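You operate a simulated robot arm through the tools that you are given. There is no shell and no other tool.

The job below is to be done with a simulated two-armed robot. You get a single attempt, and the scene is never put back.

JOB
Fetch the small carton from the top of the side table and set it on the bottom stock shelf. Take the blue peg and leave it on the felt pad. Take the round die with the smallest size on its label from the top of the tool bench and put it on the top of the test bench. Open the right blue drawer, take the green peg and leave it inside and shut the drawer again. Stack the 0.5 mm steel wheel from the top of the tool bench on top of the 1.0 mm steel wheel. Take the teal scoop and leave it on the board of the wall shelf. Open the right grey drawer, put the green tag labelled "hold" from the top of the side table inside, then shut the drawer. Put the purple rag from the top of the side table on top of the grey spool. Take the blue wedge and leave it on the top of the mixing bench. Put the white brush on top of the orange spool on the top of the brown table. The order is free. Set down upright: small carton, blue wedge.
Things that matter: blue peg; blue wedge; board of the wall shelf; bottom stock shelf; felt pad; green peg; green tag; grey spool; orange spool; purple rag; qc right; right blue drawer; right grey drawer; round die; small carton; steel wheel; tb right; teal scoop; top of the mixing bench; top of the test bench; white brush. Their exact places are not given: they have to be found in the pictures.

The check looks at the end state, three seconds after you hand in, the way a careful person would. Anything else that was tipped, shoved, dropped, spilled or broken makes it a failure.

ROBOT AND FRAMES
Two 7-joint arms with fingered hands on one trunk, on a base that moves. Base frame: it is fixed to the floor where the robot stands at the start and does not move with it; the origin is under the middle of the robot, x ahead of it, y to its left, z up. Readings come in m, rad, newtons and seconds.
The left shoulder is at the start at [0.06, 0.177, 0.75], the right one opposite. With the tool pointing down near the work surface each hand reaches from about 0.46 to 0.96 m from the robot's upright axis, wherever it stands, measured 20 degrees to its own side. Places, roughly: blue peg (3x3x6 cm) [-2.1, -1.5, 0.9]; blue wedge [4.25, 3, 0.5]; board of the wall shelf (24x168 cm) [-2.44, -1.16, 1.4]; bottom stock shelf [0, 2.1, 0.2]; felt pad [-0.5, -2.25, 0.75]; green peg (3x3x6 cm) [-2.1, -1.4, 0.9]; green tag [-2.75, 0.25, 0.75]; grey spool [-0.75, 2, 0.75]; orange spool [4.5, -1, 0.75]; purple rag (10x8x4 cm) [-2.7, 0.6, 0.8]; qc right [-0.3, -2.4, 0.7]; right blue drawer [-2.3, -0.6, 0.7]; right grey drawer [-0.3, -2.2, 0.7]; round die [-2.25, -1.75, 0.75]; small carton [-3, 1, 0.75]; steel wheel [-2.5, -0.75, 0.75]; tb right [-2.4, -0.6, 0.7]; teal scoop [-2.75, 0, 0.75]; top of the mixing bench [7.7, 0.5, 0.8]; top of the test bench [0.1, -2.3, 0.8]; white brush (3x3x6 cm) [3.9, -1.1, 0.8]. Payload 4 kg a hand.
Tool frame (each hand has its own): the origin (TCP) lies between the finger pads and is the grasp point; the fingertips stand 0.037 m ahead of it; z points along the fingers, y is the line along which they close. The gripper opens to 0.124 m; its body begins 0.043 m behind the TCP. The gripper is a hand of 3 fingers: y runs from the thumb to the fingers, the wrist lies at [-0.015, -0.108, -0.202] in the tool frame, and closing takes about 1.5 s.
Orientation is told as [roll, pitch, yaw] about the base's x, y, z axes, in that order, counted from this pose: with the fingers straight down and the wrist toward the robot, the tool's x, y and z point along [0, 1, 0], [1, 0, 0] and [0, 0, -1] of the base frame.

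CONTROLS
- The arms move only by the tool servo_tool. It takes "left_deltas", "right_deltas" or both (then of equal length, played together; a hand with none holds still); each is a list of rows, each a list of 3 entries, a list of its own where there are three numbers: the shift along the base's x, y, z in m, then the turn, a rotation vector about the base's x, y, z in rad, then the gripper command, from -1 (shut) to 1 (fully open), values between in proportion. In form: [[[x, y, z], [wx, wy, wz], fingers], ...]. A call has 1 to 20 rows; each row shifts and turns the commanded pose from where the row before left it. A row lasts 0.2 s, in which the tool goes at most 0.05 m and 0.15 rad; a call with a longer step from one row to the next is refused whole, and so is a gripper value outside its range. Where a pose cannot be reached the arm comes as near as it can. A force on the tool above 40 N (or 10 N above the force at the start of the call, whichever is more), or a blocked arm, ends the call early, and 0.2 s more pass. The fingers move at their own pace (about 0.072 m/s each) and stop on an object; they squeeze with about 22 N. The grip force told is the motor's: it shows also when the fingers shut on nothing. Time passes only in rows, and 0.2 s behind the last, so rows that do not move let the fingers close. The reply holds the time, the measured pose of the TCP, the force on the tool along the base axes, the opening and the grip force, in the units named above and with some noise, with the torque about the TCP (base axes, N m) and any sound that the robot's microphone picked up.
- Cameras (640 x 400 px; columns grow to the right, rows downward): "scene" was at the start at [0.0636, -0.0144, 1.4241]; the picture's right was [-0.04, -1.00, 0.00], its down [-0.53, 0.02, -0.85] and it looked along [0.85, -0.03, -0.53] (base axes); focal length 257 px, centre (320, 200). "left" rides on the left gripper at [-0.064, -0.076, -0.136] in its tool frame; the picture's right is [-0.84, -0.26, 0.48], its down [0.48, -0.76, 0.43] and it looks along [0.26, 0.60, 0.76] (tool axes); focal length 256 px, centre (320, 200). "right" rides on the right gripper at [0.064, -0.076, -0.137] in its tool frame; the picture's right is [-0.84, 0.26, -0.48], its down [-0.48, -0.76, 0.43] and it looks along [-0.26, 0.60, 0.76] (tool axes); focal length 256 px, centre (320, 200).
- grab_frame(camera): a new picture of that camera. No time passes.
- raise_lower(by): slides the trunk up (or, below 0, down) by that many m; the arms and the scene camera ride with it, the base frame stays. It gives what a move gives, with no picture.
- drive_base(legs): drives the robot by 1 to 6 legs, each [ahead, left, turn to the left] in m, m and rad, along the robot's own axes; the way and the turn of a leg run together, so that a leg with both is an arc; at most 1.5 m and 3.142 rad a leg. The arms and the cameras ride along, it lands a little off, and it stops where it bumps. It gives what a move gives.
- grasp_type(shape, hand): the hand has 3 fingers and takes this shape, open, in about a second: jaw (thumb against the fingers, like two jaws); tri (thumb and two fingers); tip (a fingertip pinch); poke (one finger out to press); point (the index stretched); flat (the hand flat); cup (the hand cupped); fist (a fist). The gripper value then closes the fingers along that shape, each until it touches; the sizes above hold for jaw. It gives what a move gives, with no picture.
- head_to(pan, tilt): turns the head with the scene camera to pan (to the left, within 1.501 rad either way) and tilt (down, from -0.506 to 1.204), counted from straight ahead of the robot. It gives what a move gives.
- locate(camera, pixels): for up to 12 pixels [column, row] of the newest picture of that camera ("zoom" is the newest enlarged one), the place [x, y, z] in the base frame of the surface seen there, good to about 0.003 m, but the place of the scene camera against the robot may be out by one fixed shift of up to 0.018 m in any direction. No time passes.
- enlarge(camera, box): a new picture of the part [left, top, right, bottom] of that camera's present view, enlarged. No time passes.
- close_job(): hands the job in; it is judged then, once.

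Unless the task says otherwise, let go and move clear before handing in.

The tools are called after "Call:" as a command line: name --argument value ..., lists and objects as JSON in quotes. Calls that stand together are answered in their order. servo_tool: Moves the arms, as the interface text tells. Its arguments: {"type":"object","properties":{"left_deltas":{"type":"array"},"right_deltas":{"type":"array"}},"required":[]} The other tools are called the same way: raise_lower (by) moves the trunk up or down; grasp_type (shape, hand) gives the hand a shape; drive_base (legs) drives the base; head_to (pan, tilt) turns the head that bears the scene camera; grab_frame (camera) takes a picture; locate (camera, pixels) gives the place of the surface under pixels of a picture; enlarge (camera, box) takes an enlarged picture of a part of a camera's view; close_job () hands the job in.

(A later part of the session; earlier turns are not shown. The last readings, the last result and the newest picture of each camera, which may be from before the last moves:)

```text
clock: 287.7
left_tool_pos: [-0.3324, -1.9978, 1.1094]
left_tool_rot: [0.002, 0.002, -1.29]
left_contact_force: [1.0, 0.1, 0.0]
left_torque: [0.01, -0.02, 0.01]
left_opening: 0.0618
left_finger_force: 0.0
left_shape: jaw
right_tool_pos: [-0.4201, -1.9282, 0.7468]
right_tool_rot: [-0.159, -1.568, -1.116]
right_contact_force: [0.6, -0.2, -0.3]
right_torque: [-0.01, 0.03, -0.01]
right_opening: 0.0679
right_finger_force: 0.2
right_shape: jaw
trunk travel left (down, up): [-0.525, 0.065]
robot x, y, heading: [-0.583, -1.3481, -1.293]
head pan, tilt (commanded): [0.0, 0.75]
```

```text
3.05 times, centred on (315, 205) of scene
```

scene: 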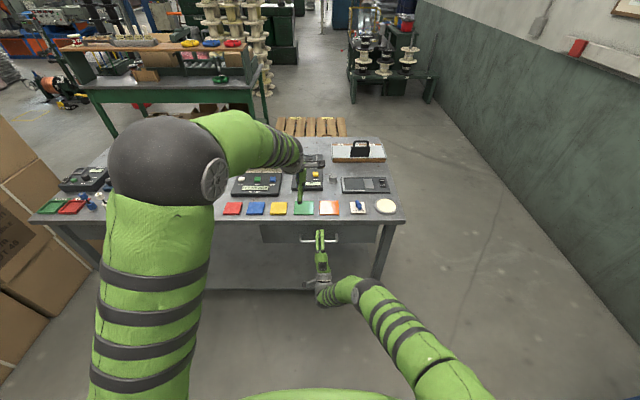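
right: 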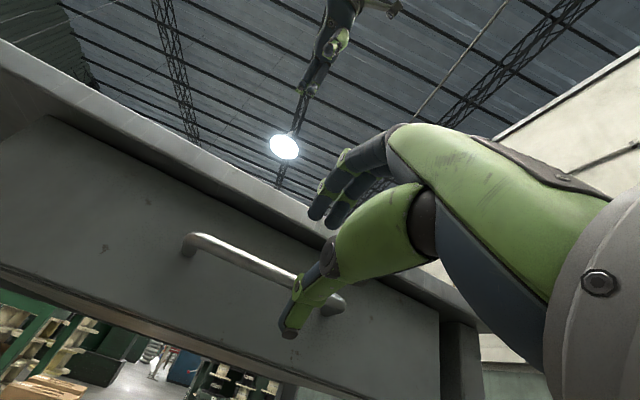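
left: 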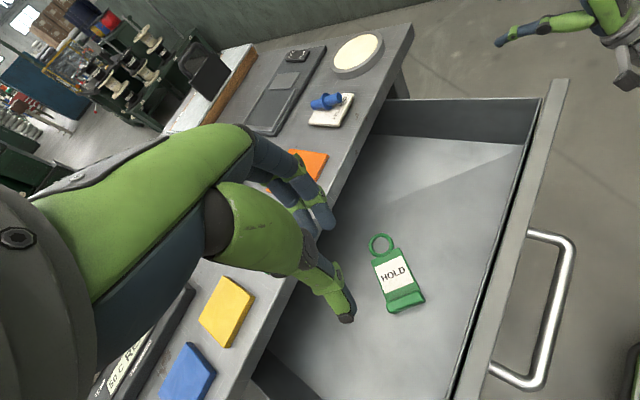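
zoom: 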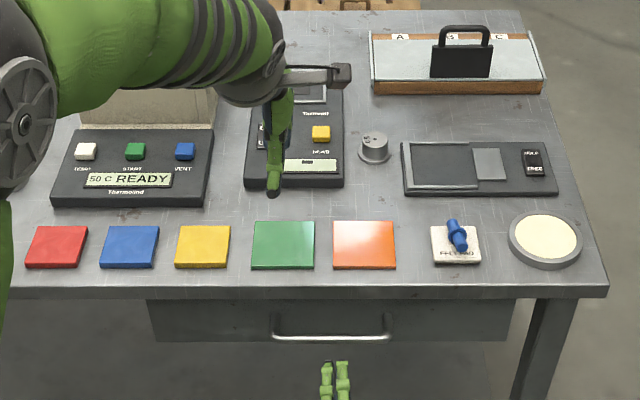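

The face is at -1.877, so the grey drawer is shut with the tag inside, and the bench looks right. Next: the rag and carton. I'll back off, return the right hand to pointing down, and drive back to the side table.

Call:
drive_base --legs '[[-0.4, 0, 0]]'

Call:
servo_tool --right_deltas '[[[0, 0, 0.034], [0.126, 0.0359, 0], 0.0], [[0, 0, 0.034], [0.126, 0.0359, 0], 0.0], [[0, 0, 0.034], [0.126, 0.0359, 0], 0.0], [[0, 0, 0.034], [0.126, 0.0359, 0], 0.0], [[0, 0, 0.034], [0.126, 0.0359, 0], 0.0], [[-0.01, 0, 0.034], [0.126, 0.0359, 0], 0.0], [[-0.01, 0, 0.034], [0.126, 0.0359, 0], 0.0], [[-0.01, 0, 0.034], [0.126, 0.0359, 0], 0.0], [[-0.01, 0, 0.034], [0.126, 0.0359, 0], 0.0], [[-0.01, 0, 0.034], [0.126, 0.0359, 0], 0.0], [[-0.01, 0, 0.034], [0.126, 0.0359, 0], 0.0], [[-0.01, 0, 0.0], [0.126, 0.0359, 0], 0.0]]'

Call:
drive_base --legs '[[-1.2, 0, 0], [0, 0, -1.571], [0.3, -1.0, 0]]'

Call:
head_to --pan -0.25 --tilt 0.55

Call:
grab_frame --camera "scene"

```text
clock: 290.2
left_tool_pos: [-0.4427, -1.6099, 1.1109]
left_tool_rot: [0.002, 0.004, -1.29]
left_contact_force: [0.7, -0.4, 0.4]
left_torque: [-0.02, 0.01, -0.02]
left_opening: 0.0615
left_finger_force: 0.1
left_shape: jaw
right_tool_pos: [-0.5305, -1.5423, 0.7472]
right_tool_rot: [-0.369, -1.566, -0.906]
right_contact_force: [0.4, -0.7, -0.8]
right_torque: [0.0, 0.0, 0.02]
right_opening: 0.068
right_finger_force: 0.1
right_shape: jaw
trunk travel left (down, up): [-0.525, 0.065]
robot x, y, heading: [-0.6975, -0.9631, -1.291]
head pan, tilt (commanded): [0.0, 0.75]
```

```text
clock: 292.8
left_tool_pos: [-0.4416, -1.6104, 1.1097]
left_tool_rot: [0.002, 0.001, -1.29]
left_contact_force: [0.2, 0.2, -0.2]
left_torque: [0.01, 0.01, 0.0]
left_opening: 0.0617
left_finger_force: 0.1
left_shape: jaw
right_tool_pos: [-0.6016, -1.5409, 1.1212]
right_tool_rot: [0.019, 0.005, -1.291]
right_contact_force: [-0.6, 0.4, -0.1]
right_torque: [-0.01, 0.0, -0.01]
right_opening: 0.062
right_finger_force: 0.1
right_shape: jaw
trunk travel left (down, up): [-0.525, 0.065]
robot x, y, heading: [-0.6934, -0.9632, -1.297]
head pan, tilt (commanded): [0.0, 0.75]
```

```text
clock: 307.1
left_tool_pos: [-2.2021, 0.7568, 1.1095]
left_tool_rot: [0.001, 0.004, -2.863]
left_contact_force: [0.1, -0.8, 0.2]
left_torque: [0.01, -0.02, 0.01]
left_opening: 0.0617
left_finger_force: 0.0
left_shape: jaw
right_tool_pos: [-2.1332, 0.9137, 1.1201]
right_tool_rot: [0.017, 0.008, -2.863]
right_contact_force: [0.1, -0.9, -0.4]
right_torque: [0.03, 0.01, 0.01]
right_opening: 0.0622
right_finger_force: 0.0
right_shape: jaw
trunk travel left (down, up): [-0.525, 0.065]
robot x, y, heading: [-1.5501, 1.0101, -2.863]
head pan, tilt (commanded): [0.0, 0.75]
stopped in leg 3: the robot was blocked; the commanded pose is now the measured one
```

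```text
clock: 307.9
left_tool_pos: [-2.2019, 0.7588, 1.1107]
left_tool_rot: [0.001, 0.002, -2.864]
left_contact_force: [0.6, -0.3, -0.1]
left_torque: [0.03, -0.01, -0.01]
left_opening: 0.0617
left_finger_force: 0.0
left_shape: jaw
right_tool_pos: [-2.1328, 0.9158, 1.1196]
right_tool_rot: [0.018, 0.004, -2.863]
right_contact_force: [-0.3, -0.9, -0.3]
right_torque: [0.01, -0.01, -0.01]
right_opening: 0.0621
right_finger_force: 0.1
right_shape: jaw
trunk travel left (down, up): [-0.525, 0.065]
robot x, y, heading: [-1.5546, 1.0094, -2.859]
head pan, tilt (commanded): [-0.25, 0.55]
```

```text
taken
```

scene: 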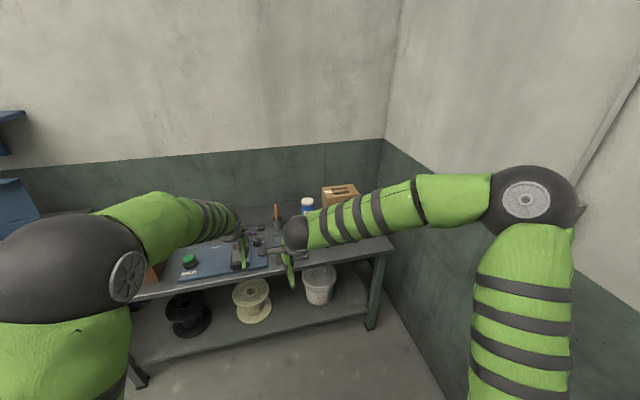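

The drive stopped because something blocked it, near (-1.55, 1.01). I need to see what I touched on my right.

Call:
head_to --pan -1.4 --tilt 0.8

Call:
grab_frame --camera "scene"

Call:
head_to --pan -0.7 --tilt 1.1

Call:
grab_frame --camera "scene"

```text
clock: 309.3
left_tool_pos: [-2.202, 0.7586, 1.111]
left_tool_rot: [0.001, 0.001, -2.863]
left_contact_force: [0.3, -0.4, -0.4]
left_torque: [-0.03, -0.02, 0.02]
left_opening: 0.062
left_finger_force: 0.1
left_shape: jaw
right_tool_pos: [-2.1342, 0.9164, 1.1197]
right_tool_rot: [0.017, 0.005, -2.864]
right_contact_force: [0.0, -0.2, 0.3]
right_torque: [-0.01, 0.01, -0.01]
right_opening: 0.0623
right_finger_force: 0.1
right_shape: jaw
trunk travel left (down, up): [-0.525, 0.065]
robot x, y, heading: [-1.5487, 1.0107, -2.864]
head pan, tilt (commanded): [-1.4, 0.799]
```

```text
taken
```

scene: 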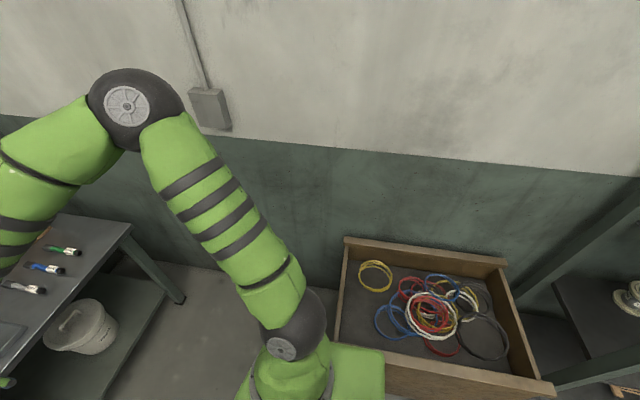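

```text
clock: 310.4
left_tool_pos: [-2.2021, 0.7581, 1.1096]
left_tool_rot: [0.003, 0.003, -2.864]
left_contact_force: [0.6, 0.4, 0.2]
left_torque: [-0.01, -0.02, -0.02]
left_opening: 0.062
left_finger_force: 0.0
left_shape: jaw
right_tool_pos: [-2.1327, 0.9158, 1.1217]
right_tool_rot: [0.017, 0.005, -2.867]
right_contact_force: [0.0, 0.4, 0.0]
right_torque: [0.03, -0.01, 0.01]
right_opening: 0.0621
right_finger_force: 0.1
right_shape: jaw
trunk travel left (down, up): [-0.525, 0.065]
robot x, y, heading: [-1.553, 1.0097, -2.862]
head pan, tilt (commanded): [-0.7, 1.1]
```

```text
taken
```

scene: 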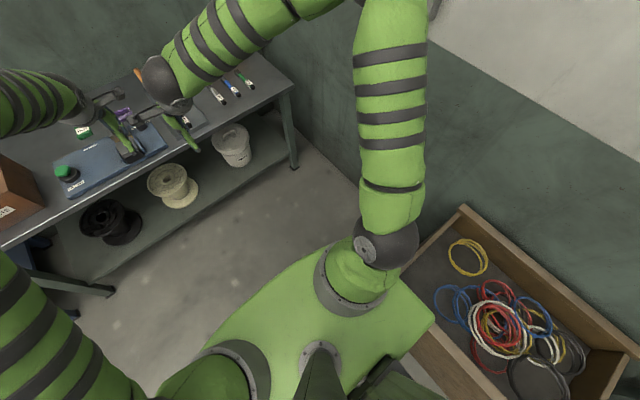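

My base touched the open crate at my right rear (400-640, 205-400). I'll ease off to the left and measure where the crate is.

Call:
drive_base --legs '[[0.0, 0.06, 0]]'

Call:
grab_frame --camera "scene"

Call:
locate --camera "scene" --pixels '[[465, 210], [425, 245], [400, 350], [440, 350], [630, 345], [480, 260], [340, 190], [560, 270]]'

```text
clock: 311.3
left_tool_pos: [-2.1838, 0.6987, 1.1098]
left_tool_rot: [0.0, 0.002, -2.863]
left_contact_force: [-0.6, 0.0, -0.2]
left_torque: [0.05, 0.0, 0.01]
left_opening: 0.0618
left_finger_force: 0.0
left_shape: jaw
right_tool_pos: [-2.1166, 0.8572, 1.1182]
right_tool_rot: [0.016, 0.006, -2.865]
right_contact_force: [0.4, 0.3, 0.5]
right_torque: [0.01, 0.02, 0.0]
right_opening: 0.0624
right_finger_force: 0.0
right_shape: jaw
trunk travel left (down, up): [-0.525, 0.065]
robot x, y, heading: [-1.5336, 0.9524, -2.869]
head pan, tilt (commanded): [-0.7, 1.1]
```

```text
taken
```

scene: 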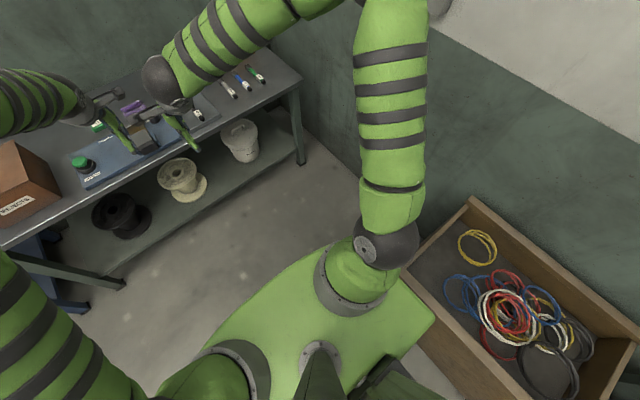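

```text
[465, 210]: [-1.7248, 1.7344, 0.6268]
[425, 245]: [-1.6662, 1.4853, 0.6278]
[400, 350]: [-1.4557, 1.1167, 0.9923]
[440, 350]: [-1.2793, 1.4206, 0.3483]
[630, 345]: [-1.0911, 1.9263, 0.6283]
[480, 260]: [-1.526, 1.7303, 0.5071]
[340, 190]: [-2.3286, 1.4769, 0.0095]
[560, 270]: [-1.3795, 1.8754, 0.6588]
```

The crate's front face is at u 1.72 and its left end at depth 1.19; it looks undisturbed. I'll raise the hands, go forward first, then look at the right part of the side table.

Call:
servo_tool --left_deltas '[[[0, 0, 0.045], [0, 0, 0], 0], [[0, 0, 0.045], [0, 0, 0], 0]]' --right_deltas '[[[0, 0, 0.045], [0, 0, 0], 0], [[0, 0, 0.045], [0, 0, 0], 0]]'

Call:
drive_base --legs '[[0.4, 0, 0]]'

Call:
head_to --pan -0.3 --tilt 0.8

Call:
grab_frame --camera "scene"

Call:
grab_frame --camera "right"

Call:
grab_frame --camera "left"

```text
clock: 311.9
left_tool_pos: [-2.1838, 0.6992, 1.2008]
left_tool_rot: [0.003, 0.001, -2.863]
left_contact_force: [0.3, -0.1, 0.1]
left_torque: [0.0, -0.02, 0.02]
left_opening: 0.0615
left_finger_force: 0.1
left_shape: jaw
right_tool_pos: [-2.1172, 0.8571, 1.2078]
right_tool_rot: [0.017, 0.004, -2.865]
right_contact_force: [-0.4, -0.2, 0.7]
right_torque: [-0.05, 0.0, 0.02]
right_opening: 0.0622
right_finger_force: 0.1
right_shape: jaw
trunk travel left (down, up): [-0.525, 0.065]
robot x, y, heading: [-1.536, 0.9523, -2.86]
head pan, tilt (commanded): [-0.7, 1.1]
```

```text
clock: 314.4
left_tool_pos: [-2.5717, 0.5884, 1.1993]
left_tool_rot: [0.002, 0.003, -2.862]
left_contact_force: [-0.5, 0.0, -0.1]
left_torque: [-0.01, -0.02, -0.01]
left_opening: 0.0617
left_finger_force: 0.0
left_shape: jaw
right_tool_pos: [-2.5035, 0.7454, 1.2083]
right_tool_rot: [0.018, 0.006, -2.864]
right_contact_force: [-0.4, -0.7, -1.3]
right_torque: [0.04, -0.02, 0.01]
right_opening: 0.0623
right_finger_force: 0.1
right_shape: jaw
trunk travel left (down, up): [-0.525, 0.065]
robot x, y, heading: [-1.923, 0.8443, -2.859]
head pan, tilt (commanded): [-0.7, 1.1]
```

```text
clock: 315.3
left_tool_pos: [-2.5706, 0.5889, 1.2]
left_tool_rot: [0.002, 0.003, -2.861]
left_contact_force: [-0.1, -0.4, 0.8]
left_torque: [-0.01, -0.04, 0.01]
left_opening: 0.0618
left_finger_force: 0.0
left_shape: jaw
right_tool_pos: [-2.5032, 0.7451, 1.2103]
right_tool_rot: [0.018, 0.006, -2.863]
right_contact_force: [0.1, 0.3, 0.3]
right_torque: [0.02, 0.0, 0.01]
right_opening: 0.062
right_finger_force: 0.0
right_shape: jaw
trunk travel left (down, up): [-0.525, 0.065]
robot x, y, heading: [-1.9263, 0.8429, -2.861]
head pan, tilt (commanded): [-0.3, 0.799]
```

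```text
taken
```

scene: 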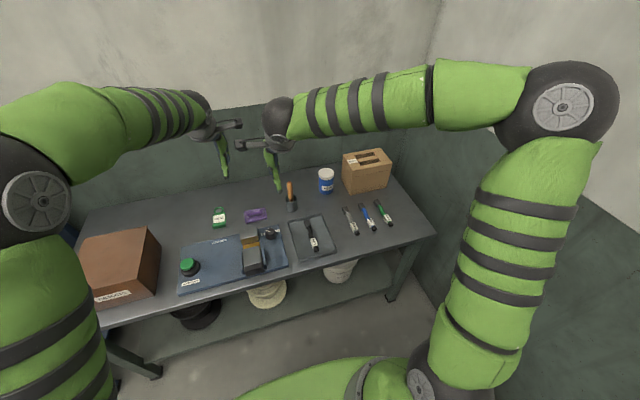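

```text
taken
```

right: 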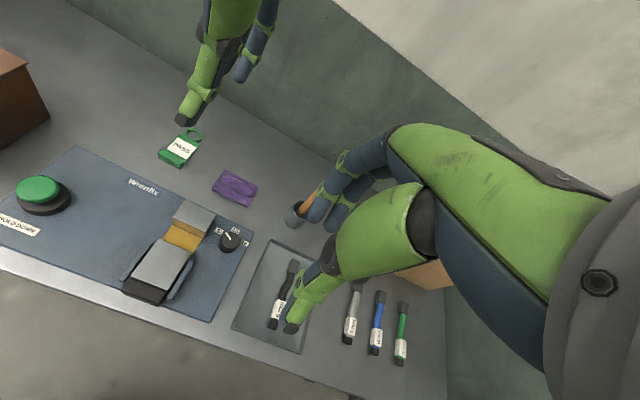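

```text
taken
```

left: 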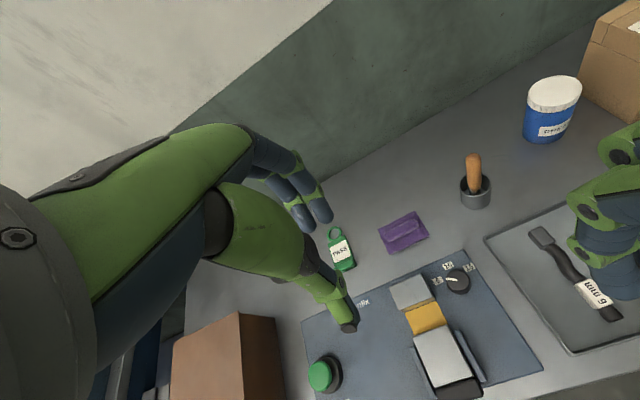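

The purple rag is at scene (245-268, 208-222), the carton at (343-392, 150-192) and only the PASS tag is left at (219,217). I'll enlarge the carton and the rag.

Call:
enlarge --camera "scene" --box '[300, 135, 428, 215]'

Call:
locate --camera "zoom" --pixels '[[335, 100], [215, 90], [425, 85], [250, 140], [460, 130], [375, 75], [260, 280], [460, 230], [220, 200], [350, 200]]'

Call:
enlarge --camera "left" --box '[365, 200, 445, 265]'

Call:
locate --camera "left" --pixels '[[403, 232], [385, 228], [415, 222], [390, 245], [420, 235], [405, 218], [395, 250], [430, 228], [403, 226], [440, 250]]'

```text
5.00 times, centred on (364, 175) of scene
```

zoom: 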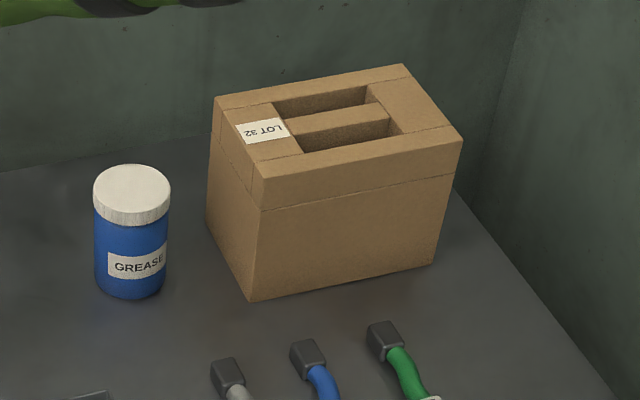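

```text
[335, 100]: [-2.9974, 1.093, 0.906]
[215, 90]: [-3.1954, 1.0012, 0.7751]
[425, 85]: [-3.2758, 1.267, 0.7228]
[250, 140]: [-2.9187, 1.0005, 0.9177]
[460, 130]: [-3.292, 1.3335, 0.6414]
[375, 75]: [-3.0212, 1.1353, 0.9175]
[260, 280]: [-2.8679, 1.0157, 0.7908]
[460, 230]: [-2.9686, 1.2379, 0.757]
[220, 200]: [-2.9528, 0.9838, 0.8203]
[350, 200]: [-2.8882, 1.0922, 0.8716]
```

```text
6.15 times, centred on (405, 232) of left
```

zoom: 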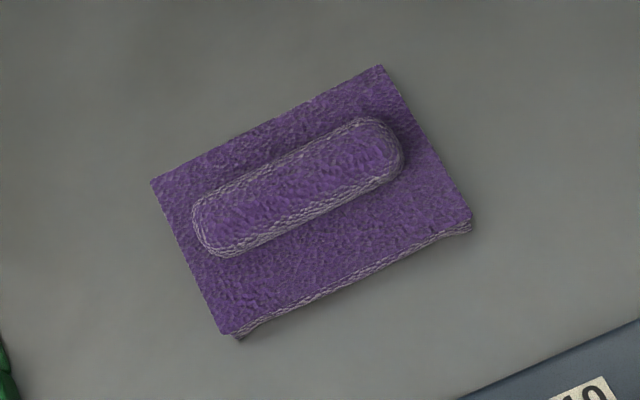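

```text
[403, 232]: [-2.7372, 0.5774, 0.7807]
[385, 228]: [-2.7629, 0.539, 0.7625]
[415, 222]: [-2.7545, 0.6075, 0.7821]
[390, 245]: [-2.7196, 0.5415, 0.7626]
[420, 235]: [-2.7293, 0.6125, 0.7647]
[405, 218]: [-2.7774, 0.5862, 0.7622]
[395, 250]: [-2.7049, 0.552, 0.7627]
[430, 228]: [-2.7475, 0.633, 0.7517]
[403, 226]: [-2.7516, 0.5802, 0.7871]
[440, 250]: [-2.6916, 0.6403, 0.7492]
```

The carton has a central handle bar between two slots, and the rag has a raised roll with its top at z 0.787 near (-2.744, 0.577). Before moving further right I'll measure the right wall and the carton's corners.

Call:
locate --camera "scene" --pixels '[[450, 160], [470, 130], [440, 220], [420, 200], [400, 290], [565, 60], [600, 130]]'

Call:
enlarge --camera "scene" --box '[335, 140, 399, 200]'

Call:
locate --camera "zoom" --pixels '[[150, 165], [510, 110], [410, 10], [90, 50], [215, 95], [390, 60], [300, 80], [130, 345], [470, 290], [240, 140], [370, 110], [300, 55]]'

```text
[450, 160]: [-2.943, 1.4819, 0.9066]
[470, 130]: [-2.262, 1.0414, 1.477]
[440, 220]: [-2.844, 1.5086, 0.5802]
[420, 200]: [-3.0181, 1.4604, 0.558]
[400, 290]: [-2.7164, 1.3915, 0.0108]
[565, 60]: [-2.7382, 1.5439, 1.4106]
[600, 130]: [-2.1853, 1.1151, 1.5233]
```

```text
6.67 times, centred on (367, 170) of scene
```

zoom: 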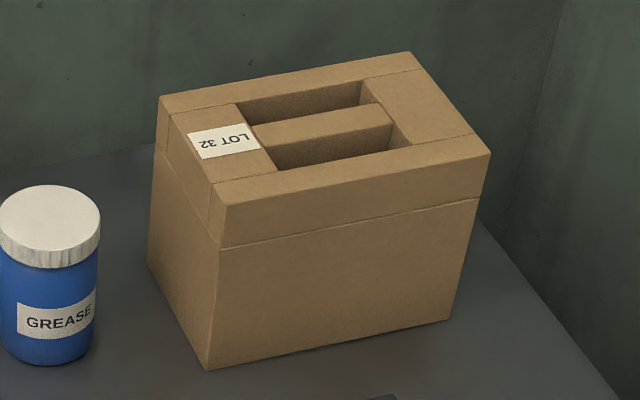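

```text
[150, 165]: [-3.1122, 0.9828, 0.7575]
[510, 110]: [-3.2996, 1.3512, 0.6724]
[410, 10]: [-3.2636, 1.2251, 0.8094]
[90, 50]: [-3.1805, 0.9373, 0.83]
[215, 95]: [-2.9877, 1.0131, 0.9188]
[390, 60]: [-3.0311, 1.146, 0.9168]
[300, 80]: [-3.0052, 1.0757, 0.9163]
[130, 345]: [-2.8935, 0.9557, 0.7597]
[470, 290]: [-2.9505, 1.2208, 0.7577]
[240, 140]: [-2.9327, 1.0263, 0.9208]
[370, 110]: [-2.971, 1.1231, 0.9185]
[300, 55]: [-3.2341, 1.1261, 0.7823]
```

The right wall is at u 2.235, so there's room. I'll locate the carton's top corners and its handle bar.

Call:
locate --camera "zoom" --pixels '[[222, 198], [482, 152], [168, 100], [405, 60], [262, 130], [325, 120], [385, 108], [330, 138], [320, 108], [330, 170], [330, 185], [300, 100]]'

```text
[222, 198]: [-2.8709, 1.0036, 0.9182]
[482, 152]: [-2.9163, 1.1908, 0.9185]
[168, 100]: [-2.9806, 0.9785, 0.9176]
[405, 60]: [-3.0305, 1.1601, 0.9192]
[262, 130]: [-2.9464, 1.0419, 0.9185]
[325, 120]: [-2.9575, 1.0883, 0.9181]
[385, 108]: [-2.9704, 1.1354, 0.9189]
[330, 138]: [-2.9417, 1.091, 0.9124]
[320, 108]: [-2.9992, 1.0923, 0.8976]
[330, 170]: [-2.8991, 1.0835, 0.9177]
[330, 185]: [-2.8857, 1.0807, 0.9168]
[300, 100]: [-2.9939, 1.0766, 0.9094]
```

The carton is about 0.193 x 0.113 x 0.16 m; its handle bar is 0.03 m thick with slots about 0.03 m wide on each side. I'll shift right so the left hand gets the rag and the right hand the carton.

Call:
drive_base --legs '[[0.06, 0, 0], [0, -0.22, 0]]'

Call:
servo_tool --left_deltas '[[[0.0, -0.04, 0], [0, 0, 0], -0.1], [[0.0, -0.04, 0], [0, 0, 0], -0.1], [[0.0, -0.04, -0.02], [0, 0, 0], -0.1], [[0, -0.04, -0.02], [0, 0, 0], -0.1], [[0, -0.03, -0.03], [0, 0, 0], -0.1], [[0, -0.0, -0.04], [0, 0, 0], -0.1], [[0, 0, -0.04], [0, 0, 0], -0.1]]' --right_deltas '[[[0.0, 0.03, 0], [0, 0, 0], -0.3], [[0.0, 0.03, 0], [0, 0, 0], -0.3], [[0.0, 0.03, 0], [0, 0, 0], -0.3], [[0, 0.0, 0], [0, 0, 0], -0.3], [[0, 0, 0], [0, 0, 0], -0.3], [[0, 0, 0], [0, 0, 0], -0.3], [[0, 0, 0], [0, 0, 0], -0.3]]'

Call:
grab_frame --camera "left"

Call:
grab_frame --camera "scene"

```text
clock: 317.6
left_tool_pos: [-2.6896, 0.7841, 1.1997]
left_tool_rot: [0.003, 0.002, -2.863]
left_contact_force: [-1.1, -0.3, -0.5]
left_torque: [-0.03, 0.02, -0.02]
left_opening: 0.062
left_finger_force: 0.0
left_shape: jaw
right_tool_pos: [-2.6221, 0.9421, 1.2079]
right_tool_rot: [0.018, 0.004, -2.862]
right_contact_force: [-0.2, 0.8, 0.3]
right_torque: [-0.05, -0.02, -0.04]
right_opening: 0.0623
right_finger_force: 0.1
right_shape: jaw
trunk travel left (down, up): [-0.525, 0.065]
robot x, y, heading: [-2.0435, 1.0371, -2.861]
head pan, tilt (commanded): [-0.3, 0.799]
```

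```text
clock: 319.1
left_tool_pos: [-2.6899, 0.5933, 1.0485]
left_tool_rot: [0.003, 0.003, -2.862]
left_contact_force: [-0.1, -0.5, 0.1]
left_torque: [-0.01, 0.0, -0.06]
left_opening: 0.0564
left_finger_force: 0.1
left_shape: jaw
right_tool_pos: [-2.6227, 1.0299, 1.2083]
right_tool_rot: [0.018, 0.005, -2.864]
right_contact_force: [-0.6, -0.7, 0.5]
right_torque: [0.01, -0.01, -0.01]
right_opening: 0.0437
right_finger_force: 0.0
right_shape: jaw
trunk travel left (down, up): [-0.525, 0.065]
robot x, y, heading: [-2.0425, 1.0374, -2.864]
head pan, tilt (commanded): [-0.3, 0.799]
```

```text
taken
```

left: 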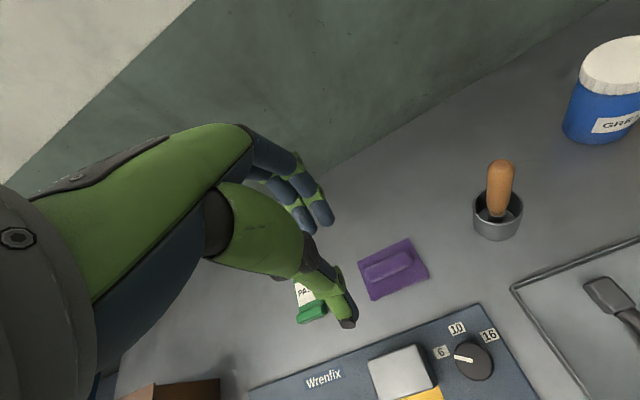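

```text
taken
```

scene: 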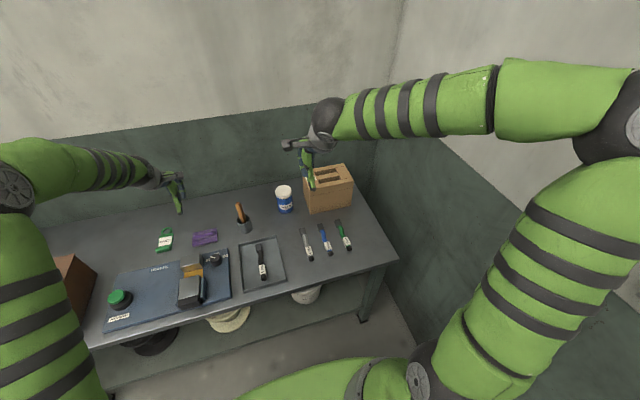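

The rag's roll is at left-camera (362-415, 255-280). I'll locate it precisely.

Call:
enlarge --camera "left" --box '[350, 230, 440, 305]'

Call:
locate --camera "left" --pixels '[[389, 266], [370, 274], [408, 259], [389, 260], [390, 272], [389, 276], [388, 254], [375, 290], [420, 262], [402, 244], [362, 270]]'

```text
5.33 times, centred on (395, 268) of left
```

zoom: 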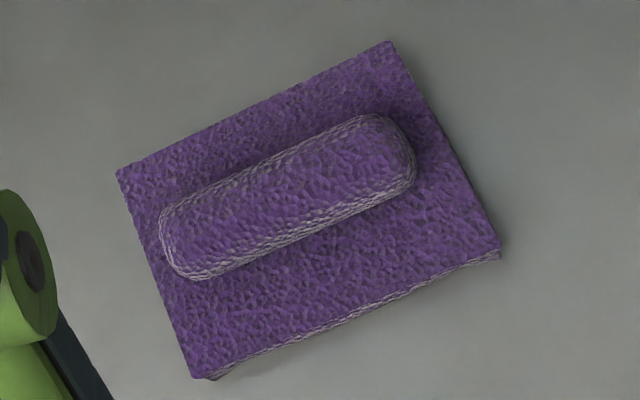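

```text
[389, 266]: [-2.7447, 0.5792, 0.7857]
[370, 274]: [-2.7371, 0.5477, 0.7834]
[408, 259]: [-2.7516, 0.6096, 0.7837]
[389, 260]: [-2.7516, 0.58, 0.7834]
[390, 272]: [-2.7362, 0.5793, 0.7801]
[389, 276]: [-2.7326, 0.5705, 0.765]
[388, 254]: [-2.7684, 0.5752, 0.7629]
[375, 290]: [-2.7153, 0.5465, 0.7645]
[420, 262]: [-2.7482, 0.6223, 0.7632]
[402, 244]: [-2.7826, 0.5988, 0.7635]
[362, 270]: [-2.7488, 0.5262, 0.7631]
```

The roll's centre is (-2.746, 0.580), top z 0.786. I'll descend over it and close the left hand.

Call:
servo_tool --left_deltas '[[[-0.028, -0.0067, -0.03], [0, 0, 0], -0.1], [[-0.028, -0.0066, -0.03], [0, 0, 0], -0.1], [[0, 0, -0.04], [0, 0, 0], -0.1], [[0, 0, -0.04], [0, 0, 0], -0.1], [[0, 0, -0.04], [0, 0, 0], -0.1], [[0, 0, -0.04], [0, 0, 0], -0.1], [[0, 0, -0.022], [0, 0, 0], -0.1], [[0, 0, 0], [0, 0, 0], -0.1]]'

Call:
grab_frame --camera "left"

```text
clock: 320.9
left_tool_pos: [-2.746, 0.5801, 0.8073]
left_tool_rot: [0.003, 0.003, -2.862]
left_contact_force: [-0.4, -0.2, 0.5]
left_torque: [0.01, -0.01, 0.01]
left_opening: 0.056
left_finger_force: 0.0
left_shape: jaw
right_tool_pos: [-2.6218, 1.03, 1.2079]
right_tool_rot: [0.019, 0.005, -2.862]
right_contact_force: [0.1, 0.1, 0.4]
right_torque: [0.0, 0.0, 0.02]
right_opening: 0.0438
right_finger_force: 0.1
right_shape: jaw
trunk travel left (down, up): [-0.525, 0.065]
robot x, y, heading: [-2.0411, 1.0368, -2.864]
head pan, tilt (commanded): [-0.3, 0.799]
```

```text
taken
```

left: 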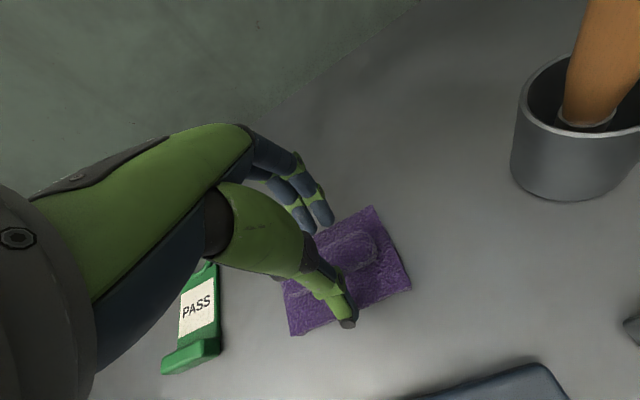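

The roll lies between thumb and fingers. I'll close and lift the rag.

Call:
servo_tool --left_deltas '[[[0, 0, -0.003], [0, 0, 0], -0.3], [[0, 0, 0], [0, 0, 0], -0.7], [[0, 0, 0], [0, 0, 0], -1], [[0, 0, 0], [0, 0, 0], -1], [[0, 0, 0], [0, 0, 0], -1], [[0, 0, 0], [0, 0, 0], -1], [[0, 0, 0.01], [0, 0, 0], -1], [[0, 0, 0.03], [0, 0, 0], -1], [[0, 0, 0.045], [0, 0, 0], -1], [[0, 0, 0.045], [0, 0, 0], -1], [[0, 0, 0.045], [0, 0, 0], -1], [[0, 0, 0.045], [0, 0, 0], -1], [[0.02, 0, 0.04], [0, 0, 0], -1]]'

Call:
grab_frame --camera "left"

Call:
grab_frame --camera "right"

```text
clock: 323.8
left_tool_pos: [-2.7244, 0.5801, 1.065]
left_tool_rot: [0.003, 0.003, -2.862]
left_contact_force: [0.8, -0.8, -0.1]
left_torque: [-0.04, 0.0, 0.0]
left_opening: 0.0238
left_finger_force: 21.8
left_shape: jaw
right_tool_pos: [-2.6204, 1.0302, 1.209]
right_tool_rot: [0.018, 0.004, -2.861]
right_contact_force: [0.0, -0.4, -0.5]
right_torque: [0.02, -0.02, 0.0]
right_opening: 0.0437
right_finger_force: 0.1
right_shape: jaw
trunk travel left (down, up): [-0.525, 0.065]
robot x, y, heading: [-2.0401, 1.0376, -2.857]
head pan, tilt (commanded): [-0.3, 0.799]
```

```text
taken
```

left: 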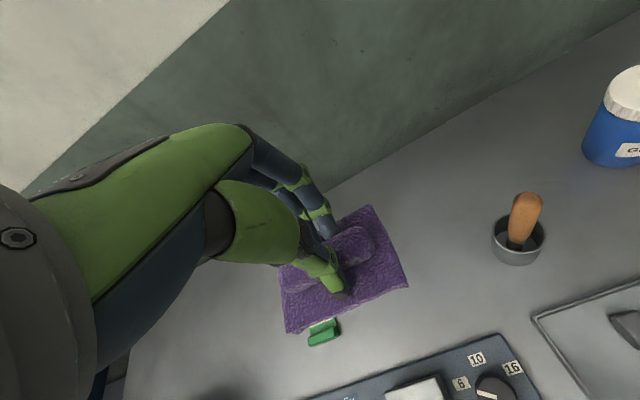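

```text
taken
```

right: 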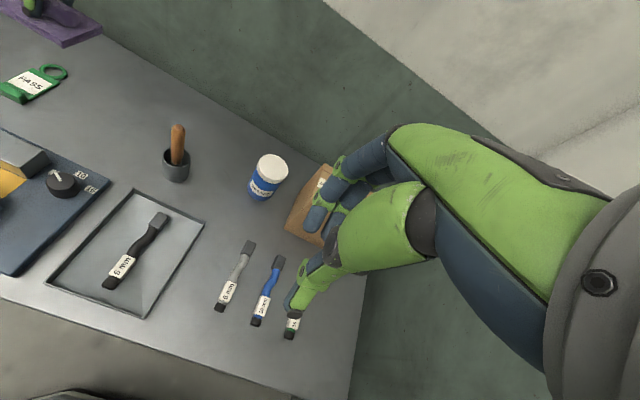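

The rag is held (opening 0.024). I'll pull the left hand back, drive 6 cm forward and bring the right hand above the carton.

Call:
servo_tool --left_deltas '[[[0.04, 0.0114, 0.015], [0, 0, 0], -1], [[0.04, 0.0114, 0.015], [0, 0, 0], -1], [[0.04, 0.0114, 0.015], [0, 0, 0], -1], [[0.04, 0.0114, 0.01], [0, 0, 0], -1]]'

Call:
drive_base --legs '[[0.06, 0, 0]]'

Call:
servo_tool --right_deltas '[[[-0.042, 0.014, 0], [0, 0, 0], -0.1], [[-0.042, 0.014, 0], [0, 0, 0], -0.1], [[-0.042, 0.014, -0.01], [0, 0, 0], -0.1], [[-0.042, 0.014, -0.015], [0, 0, 0], -0.1], [[-0.042, 0.014, -0.015], [0, 0, 0], -0.1], [[-0.03, 0.006, -0.03], [0, 0, 0], -0.1], [[0, 0, -0.04], [0, 0, 0], -0.1]]'

Call:
grab_frame --camera "right"

Call:
grab_frame --camera "scene"

```text
clock: 324.8
left_tool_pos: [-2.5636, 0.6267, 1.1193]
left_tool_rot: [0.001, 0.0, -2.863]
left_contact_force: [0.1, 0.2, -0.3]
left_torque: [0.02, -0.04, -0.04]
left_opening: 0.0234
left_finger_force: 22.3
left_shape: jaw
right_tool_pos: [-2.6203, 1.0297, 1.209]
right_tool_rot: [0.017, 0.004, -2.863]
right_contact_force: [0.1, -0.1, 1.1]
right_torque: [0.04, 0.05, 0.0]
right_opening: 0.0438
right_finger_force: 0.1
right_shape: jaw
trunk travel left (down, up): [-0.525, 0.065]
robot x, y, heading: [-2.0449, 1.0352, -2.856]
head pan, tilt (commanded): [-0.3, 0.799]
```

```text
clock: 325.7
left_tool_pos: [-2.6239, 0.6088, 1.118]
left_tool_rot: [0.003, 0.002, -2.863]
left_contact_force: [-0.8, -0.7, -0.8]
left_torque: [0.02, -0.01, 0.0]
left_opening: 0.0234
left_finger_force: 22.2
left_shape: jaw
right_tool_pos: [-2.6793, 1.0133, 1.2073]
right_tool_rot: [0.016, 0.006, -2.862]
right_contact_force: [-0.4, 0.5, -0.9]
right_torque: [-0.02, -0.02, -0.01]
right_opening: 0.0436
right_finger_force: 0.0
right_shape: jaw
trunk travel left (down, up): [-0.525, 0.065]
robot x, y, heading: [-2.0984, 1.0224, -2.866]
head pan, tilt (commanded): [-0.3, 0.799]
```

```text
clock: 327.3
left_tool_pos: [-2.6235, 0.609, 1.1193]
left_tool_rot: [0.001, 0.002, -2.862]
left_contact_force: [-0.9, 0.6, -0.5]
left_torque: [0.0, 0.03, 0.04]
left_opening: 0.0233
left_finger_force: 22.5
left_shape: jaw
right_tool_pos: [-2.919, 1.0909, 1.096]
right_tool_rot: [0.019, 0.006, -2.863]
right_contact_force: [-0.6, 1.0, -0.2]
right_torque: [0.0, -0.01, -0.05]
right_opening: 0.0555
right_finger_force: 0.1
right_shape: jaw
trunk travel left (down, up): [-0.525, 0.065]
robot x, y, heading: [-2.1, 1.0201, -2.863]
head pan, tilt (commanded): [-0.3, 0.799]
```

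```text
taken
```

right: 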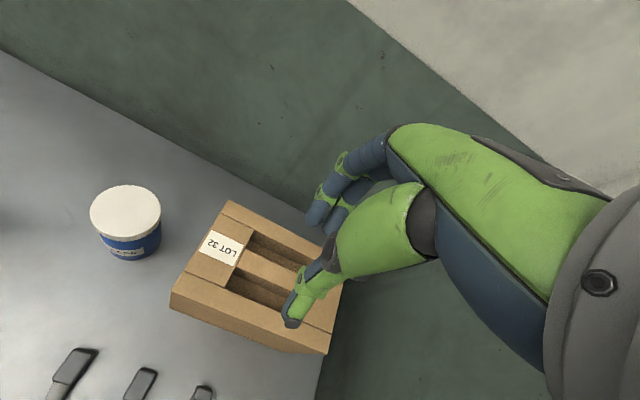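

```text
taken
```

scene: 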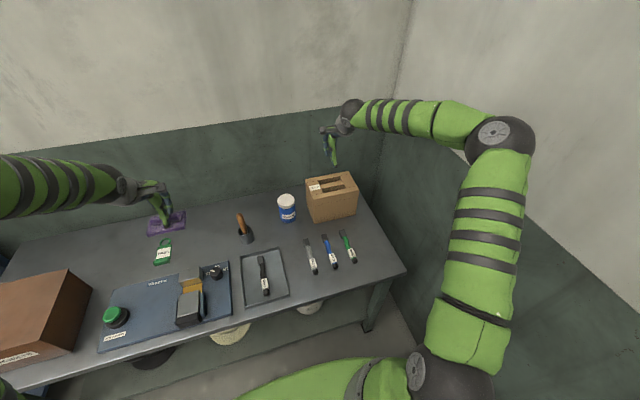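

Now the hand camera sees the carton's top with its bar at about (270,270). I'll enlarge and measure the bar and slots.

Call:
enlarge --camera "right" --box '[160, 190, 360, 360]'

Call:
locate --camera "right" --pixels '[[265, 268], [255, 262], [270, 261], [262, 277], [256, 285], [252, 292], [275, 254], [280, 247], [246, 305], [290, 240], [174, 293], [325, 350]]'

```text
2.35 times, centred on (260, 275) of right
```

zoom: 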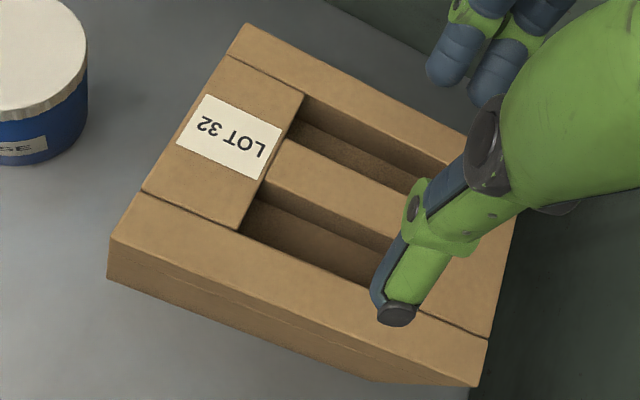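

```text
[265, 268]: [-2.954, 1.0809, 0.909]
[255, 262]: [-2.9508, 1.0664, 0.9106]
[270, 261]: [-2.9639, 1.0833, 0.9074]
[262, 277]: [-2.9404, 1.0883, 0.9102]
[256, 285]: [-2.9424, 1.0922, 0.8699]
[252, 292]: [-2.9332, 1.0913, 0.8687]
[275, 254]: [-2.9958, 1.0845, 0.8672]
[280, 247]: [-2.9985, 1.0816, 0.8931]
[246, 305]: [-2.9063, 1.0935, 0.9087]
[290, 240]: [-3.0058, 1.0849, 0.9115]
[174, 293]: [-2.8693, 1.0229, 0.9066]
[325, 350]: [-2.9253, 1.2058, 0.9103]
```

Slots are about 0.042 deep (floor z 0.868). I'll get the bar's edges precisely.

Call:
locate --camera "zoom" --pixels '[[325, 208], [350, 168], [380, 232], [400, 182], [300, 258], [350, 285], [340, 120], [400, 148], [290, 190], [310, 150], [340, 185], [385, 205]]'

```text
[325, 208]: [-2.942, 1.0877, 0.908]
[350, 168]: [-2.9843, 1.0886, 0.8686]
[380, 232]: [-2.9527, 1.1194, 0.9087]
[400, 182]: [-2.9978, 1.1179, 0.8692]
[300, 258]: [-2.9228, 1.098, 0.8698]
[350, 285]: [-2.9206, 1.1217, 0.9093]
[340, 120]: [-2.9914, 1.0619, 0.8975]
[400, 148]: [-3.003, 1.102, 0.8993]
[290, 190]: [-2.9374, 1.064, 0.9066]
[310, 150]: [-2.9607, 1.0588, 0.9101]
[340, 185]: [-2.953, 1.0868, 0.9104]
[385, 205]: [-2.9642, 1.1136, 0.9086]
```

The bar's middle is at depth 2.5455, u 1.866, i.e. (-2.960, 1.098). I'll centre the hand over it with the fingers about 0.038 m open, just above the carton.

Call:
servo_tool --right_deltas '[[[-0.02, 0.0032, -0.03], [0, 0, 0], -0.38], [[-0.0195, 0.0031, -0.03], [0, 0, 0], -0.38], [[0, 0, -0.04], [0, 0, 0], -0.38], [[0, 0, -0.01], [0, 0, 0], -0.38], [[0, 0, 0], [0, 0, 0], -0.38]]'

Call:
grab_frame --camera "right"

Call:
enlarge --camera "right" --box '[200, 170, 400, 340]'

Call:
enlarge --camera "scene" --box '[290, 110, 390, 230]'

```text
clock: 328.5
left_tool_pos: [-2.6227, 0.6092, 1.121]
left_tool_rot: [0.001, 0.001, -2.863]
left_contact_force: [0.2, -0.7, -0.6]
left_torque: [0.01, 0.02, 0.01]
left_opening: 0.0234
left_finger_force: 22.2
left_shape: jaw
right_tool_pos: [-2.9578, 1.0968, 0.9867]
right_tool_rot: [0.018, 0.007, -2.863]
right_contact_force: [1.4, 0.8, -0.1]
right_torque: [0.03, 0.01, 0.0]
right_opening: 0.0387
right_finger_force: 0.1
right_shape: jaw
trunk travel left (down, up): [-0.525, 0.065]
robot x, y, heading: [-2.1033, 1.0216, -2.864]
head pan, tilt (commanded): [-0.3, 0.799]
```

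```text
taken
```

right: 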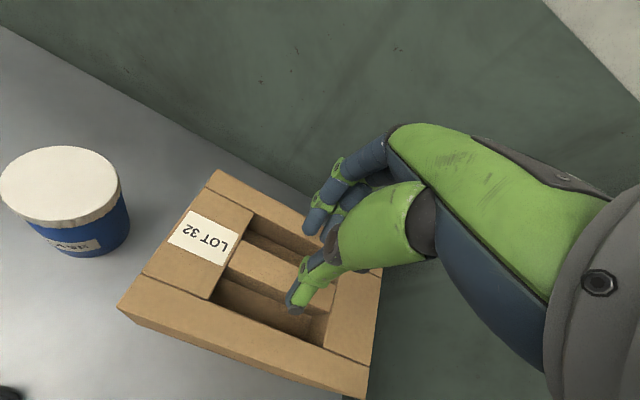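

```text
2.35 times, centred on (300, 255) of right
```

zoom: 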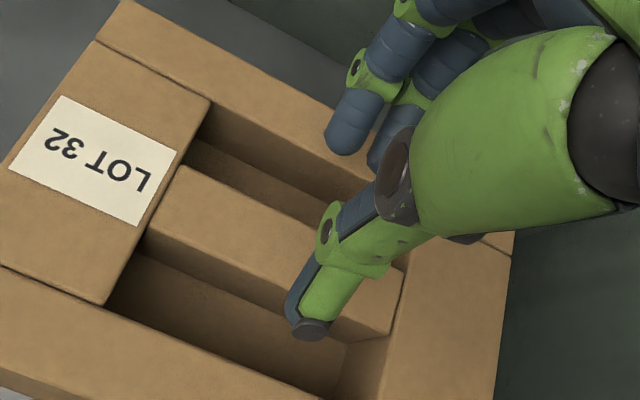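

```text
3.33 times, centred on (340, 170) of scene
```

zoom: 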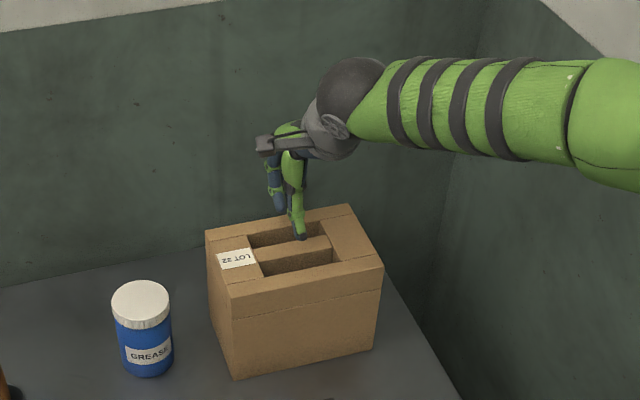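

I'll measure where the thumb tip (295,305) and fingertips (313,228), (330,238) really are, to compare with the slots.

Call:
locate --camera "right" --pixels '[[294, 306], [302, 296], [310, 280], [311, 230], [316, 222], [330, 238], [320, 205], [325, 195], [328, 265]]'

```text
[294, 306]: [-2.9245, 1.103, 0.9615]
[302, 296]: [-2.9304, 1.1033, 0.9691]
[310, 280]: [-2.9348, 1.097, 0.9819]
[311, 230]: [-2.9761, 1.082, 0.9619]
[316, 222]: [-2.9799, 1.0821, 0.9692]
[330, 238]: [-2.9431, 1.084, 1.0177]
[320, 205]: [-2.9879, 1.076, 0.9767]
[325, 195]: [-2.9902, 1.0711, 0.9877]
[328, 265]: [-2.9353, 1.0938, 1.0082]
```

The thumb has room in the front slot, but the rear slot is tight for the fingers. I'll measure the slot edges again from this closer picture.

Call:
enlarge --camera "right" --box '[205, 200, 305, 360]'

Call:
locate --camera "right" --pixels '[[262, 219], [258, 226], [247, 243], [245, 247], [235, 268], [233, 274], [224, 294], [222, 300], [265, 212], [255, 232], [240, 258], [229, 283]]'

```text
2.50 times, centred on (255, 280) of right
```

zoom: 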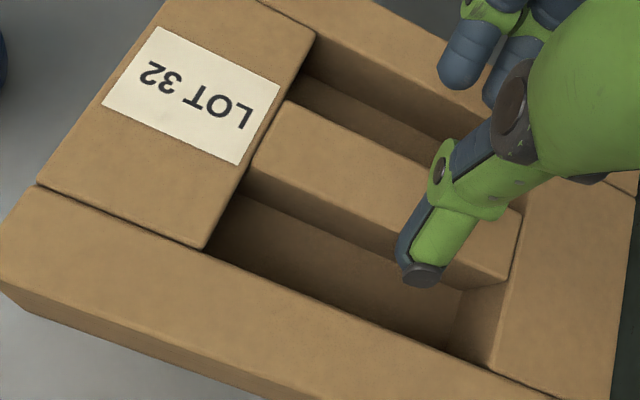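

```text
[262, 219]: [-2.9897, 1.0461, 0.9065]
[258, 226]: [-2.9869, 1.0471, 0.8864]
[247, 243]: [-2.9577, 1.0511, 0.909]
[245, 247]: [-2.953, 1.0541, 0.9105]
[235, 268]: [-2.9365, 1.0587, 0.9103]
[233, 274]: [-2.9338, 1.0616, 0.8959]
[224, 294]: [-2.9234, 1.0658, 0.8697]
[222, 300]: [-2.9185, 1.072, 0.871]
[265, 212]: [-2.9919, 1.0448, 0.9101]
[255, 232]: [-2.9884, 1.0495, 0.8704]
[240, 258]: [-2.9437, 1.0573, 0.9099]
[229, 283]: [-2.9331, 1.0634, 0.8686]
```

Call:
locate --camera "zoom" --pixels '[[380, 60], [383, 72], [386, 84], [352, 124], [349, 130], [345, 138], [332, 196], [329, 203], [326, 212], [303, 284], [299, 291], [294, 300]]'

```text
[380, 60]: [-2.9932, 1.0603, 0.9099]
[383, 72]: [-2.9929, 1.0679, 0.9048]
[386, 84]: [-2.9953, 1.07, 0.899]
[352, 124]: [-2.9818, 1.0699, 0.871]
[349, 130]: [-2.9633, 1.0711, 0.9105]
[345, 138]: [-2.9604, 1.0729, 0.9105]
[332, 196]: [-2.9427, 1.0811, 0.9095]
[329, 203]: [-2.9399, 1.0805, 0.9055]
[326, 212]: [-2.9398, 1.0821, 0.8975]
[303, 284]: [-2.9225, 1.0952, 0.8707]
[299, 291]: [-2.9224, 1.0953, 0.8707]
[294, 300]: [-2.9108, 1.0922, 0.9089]
```

Precise edges: front slot 2.503-2.533, bar 2.533-2.558, rear slot 2.558-2.588. I'll tilt the hand slightly (0.15 rad), centre it, and go in with small steps.

Call:
servo_tool --right_deltas '[[[0.0058, 0.0016, 0], [-0.0411, 0.1443, 0], -0.42], [[0, 0, -0.025], [0, 0, 0], -0.42], [[0, 0, -0.008], [0, 0, 0], -0.42], [[0, 0, 0], [0, 0, 0], -0.42]]'

Call:
grab_frame --camera "right"

Call:
enlarge --camera "right" --box '[220, 180, 360, 320]'

```text
clock: 329.5
left_tool_pos: [-2.6225, 0.6089, 1.1192]
left_tool_rot: [0.003, 0.002, -2.862]
left_contact_force: [0.2, 0.6, -0.5]
left_torque: [-0.01, 0.01, 0.0]
left_opening: 0.0235
left_finger_force: 21.8
left_shape: jaw
right_tool_pos: [-2.953, 1.0971, 0.9532]
right_tool_rot: [0.017, -0.145, -2.861]
right_contact_force: [-0.3, -1.2, -0.3]
right_torque: [0.02, -0.05, -0.01]
right_opening: 0.0365
right_finger_force: 0.1
right_shape: jaw
trunk travel left (down, up): [-0.525, 0.065]
robot x, y, heading: [-2.0981, 1.0196, -2.86]
head pan, tilt (commanded): [-0.3, 0.799]
```

```text
taken
```

right: 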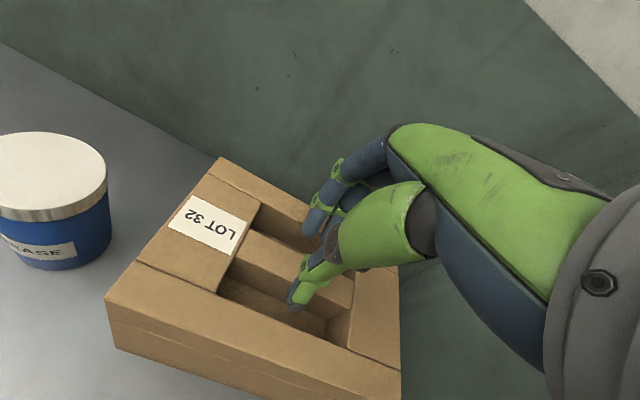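

```text
2.86 times, centred on (290, 250) of right
```

zoom: 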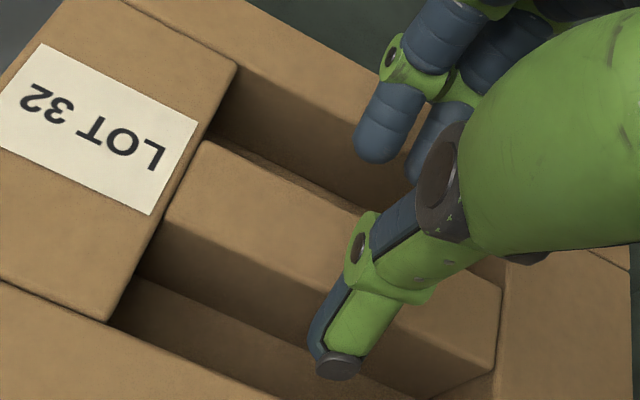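

The thumb tip is over the front slot and the fingertips over the rear slot. I'll go in 8 mm at a time.

Call:
servo_tool --right_deltas '[[[0, 0, -0.008], [0, 0, 0], -0.42], [[0, 0, -0.008], [0, 0, 0], -0.42], [[0, 0, 0], [0, 0, 0], -0.42]]'

Call:
enlarge --camera "right" --box '[220, 180, 360, 320]'

```text
clock: 330.3
left_tool_pos: [-2.6226, 0.6099, 1.1202]
left_tool_rot: [0.002, 0.004, -2.862]
left_contact_force: [-0.8, -0.8, -0.6]
left_torque: [0.0, 0.02, -0.01]
left_opening: 0.0234
left_finger_force: 21.7
left_shape: jaw
right_tool_pos: [-2.9522, 1.0975, 0.9394]
right_tool_rot: [0.018, -0.142, -2.863]
right_contact_force: [0.7, -1.2, -0.4]
right_torque: [0.02, 0.01, 0.0]
right_opening: 0.0363
right_finger_force: 0.0
right_shape: jaw
trunk travel left (down, up): [-0.525, 0.065]
robot x, y, heading: [-2.1007, 1.0175, -2.861]
head pan, tilt (commanded): [-0.3, 0.799]
```

```text
2.86 times, centred on (290, 250) of right
```

zoom: 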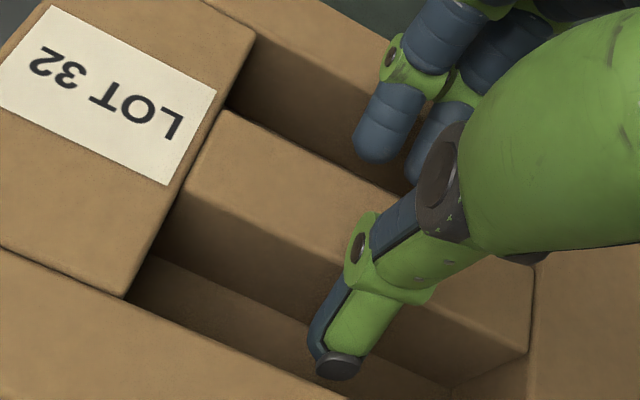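

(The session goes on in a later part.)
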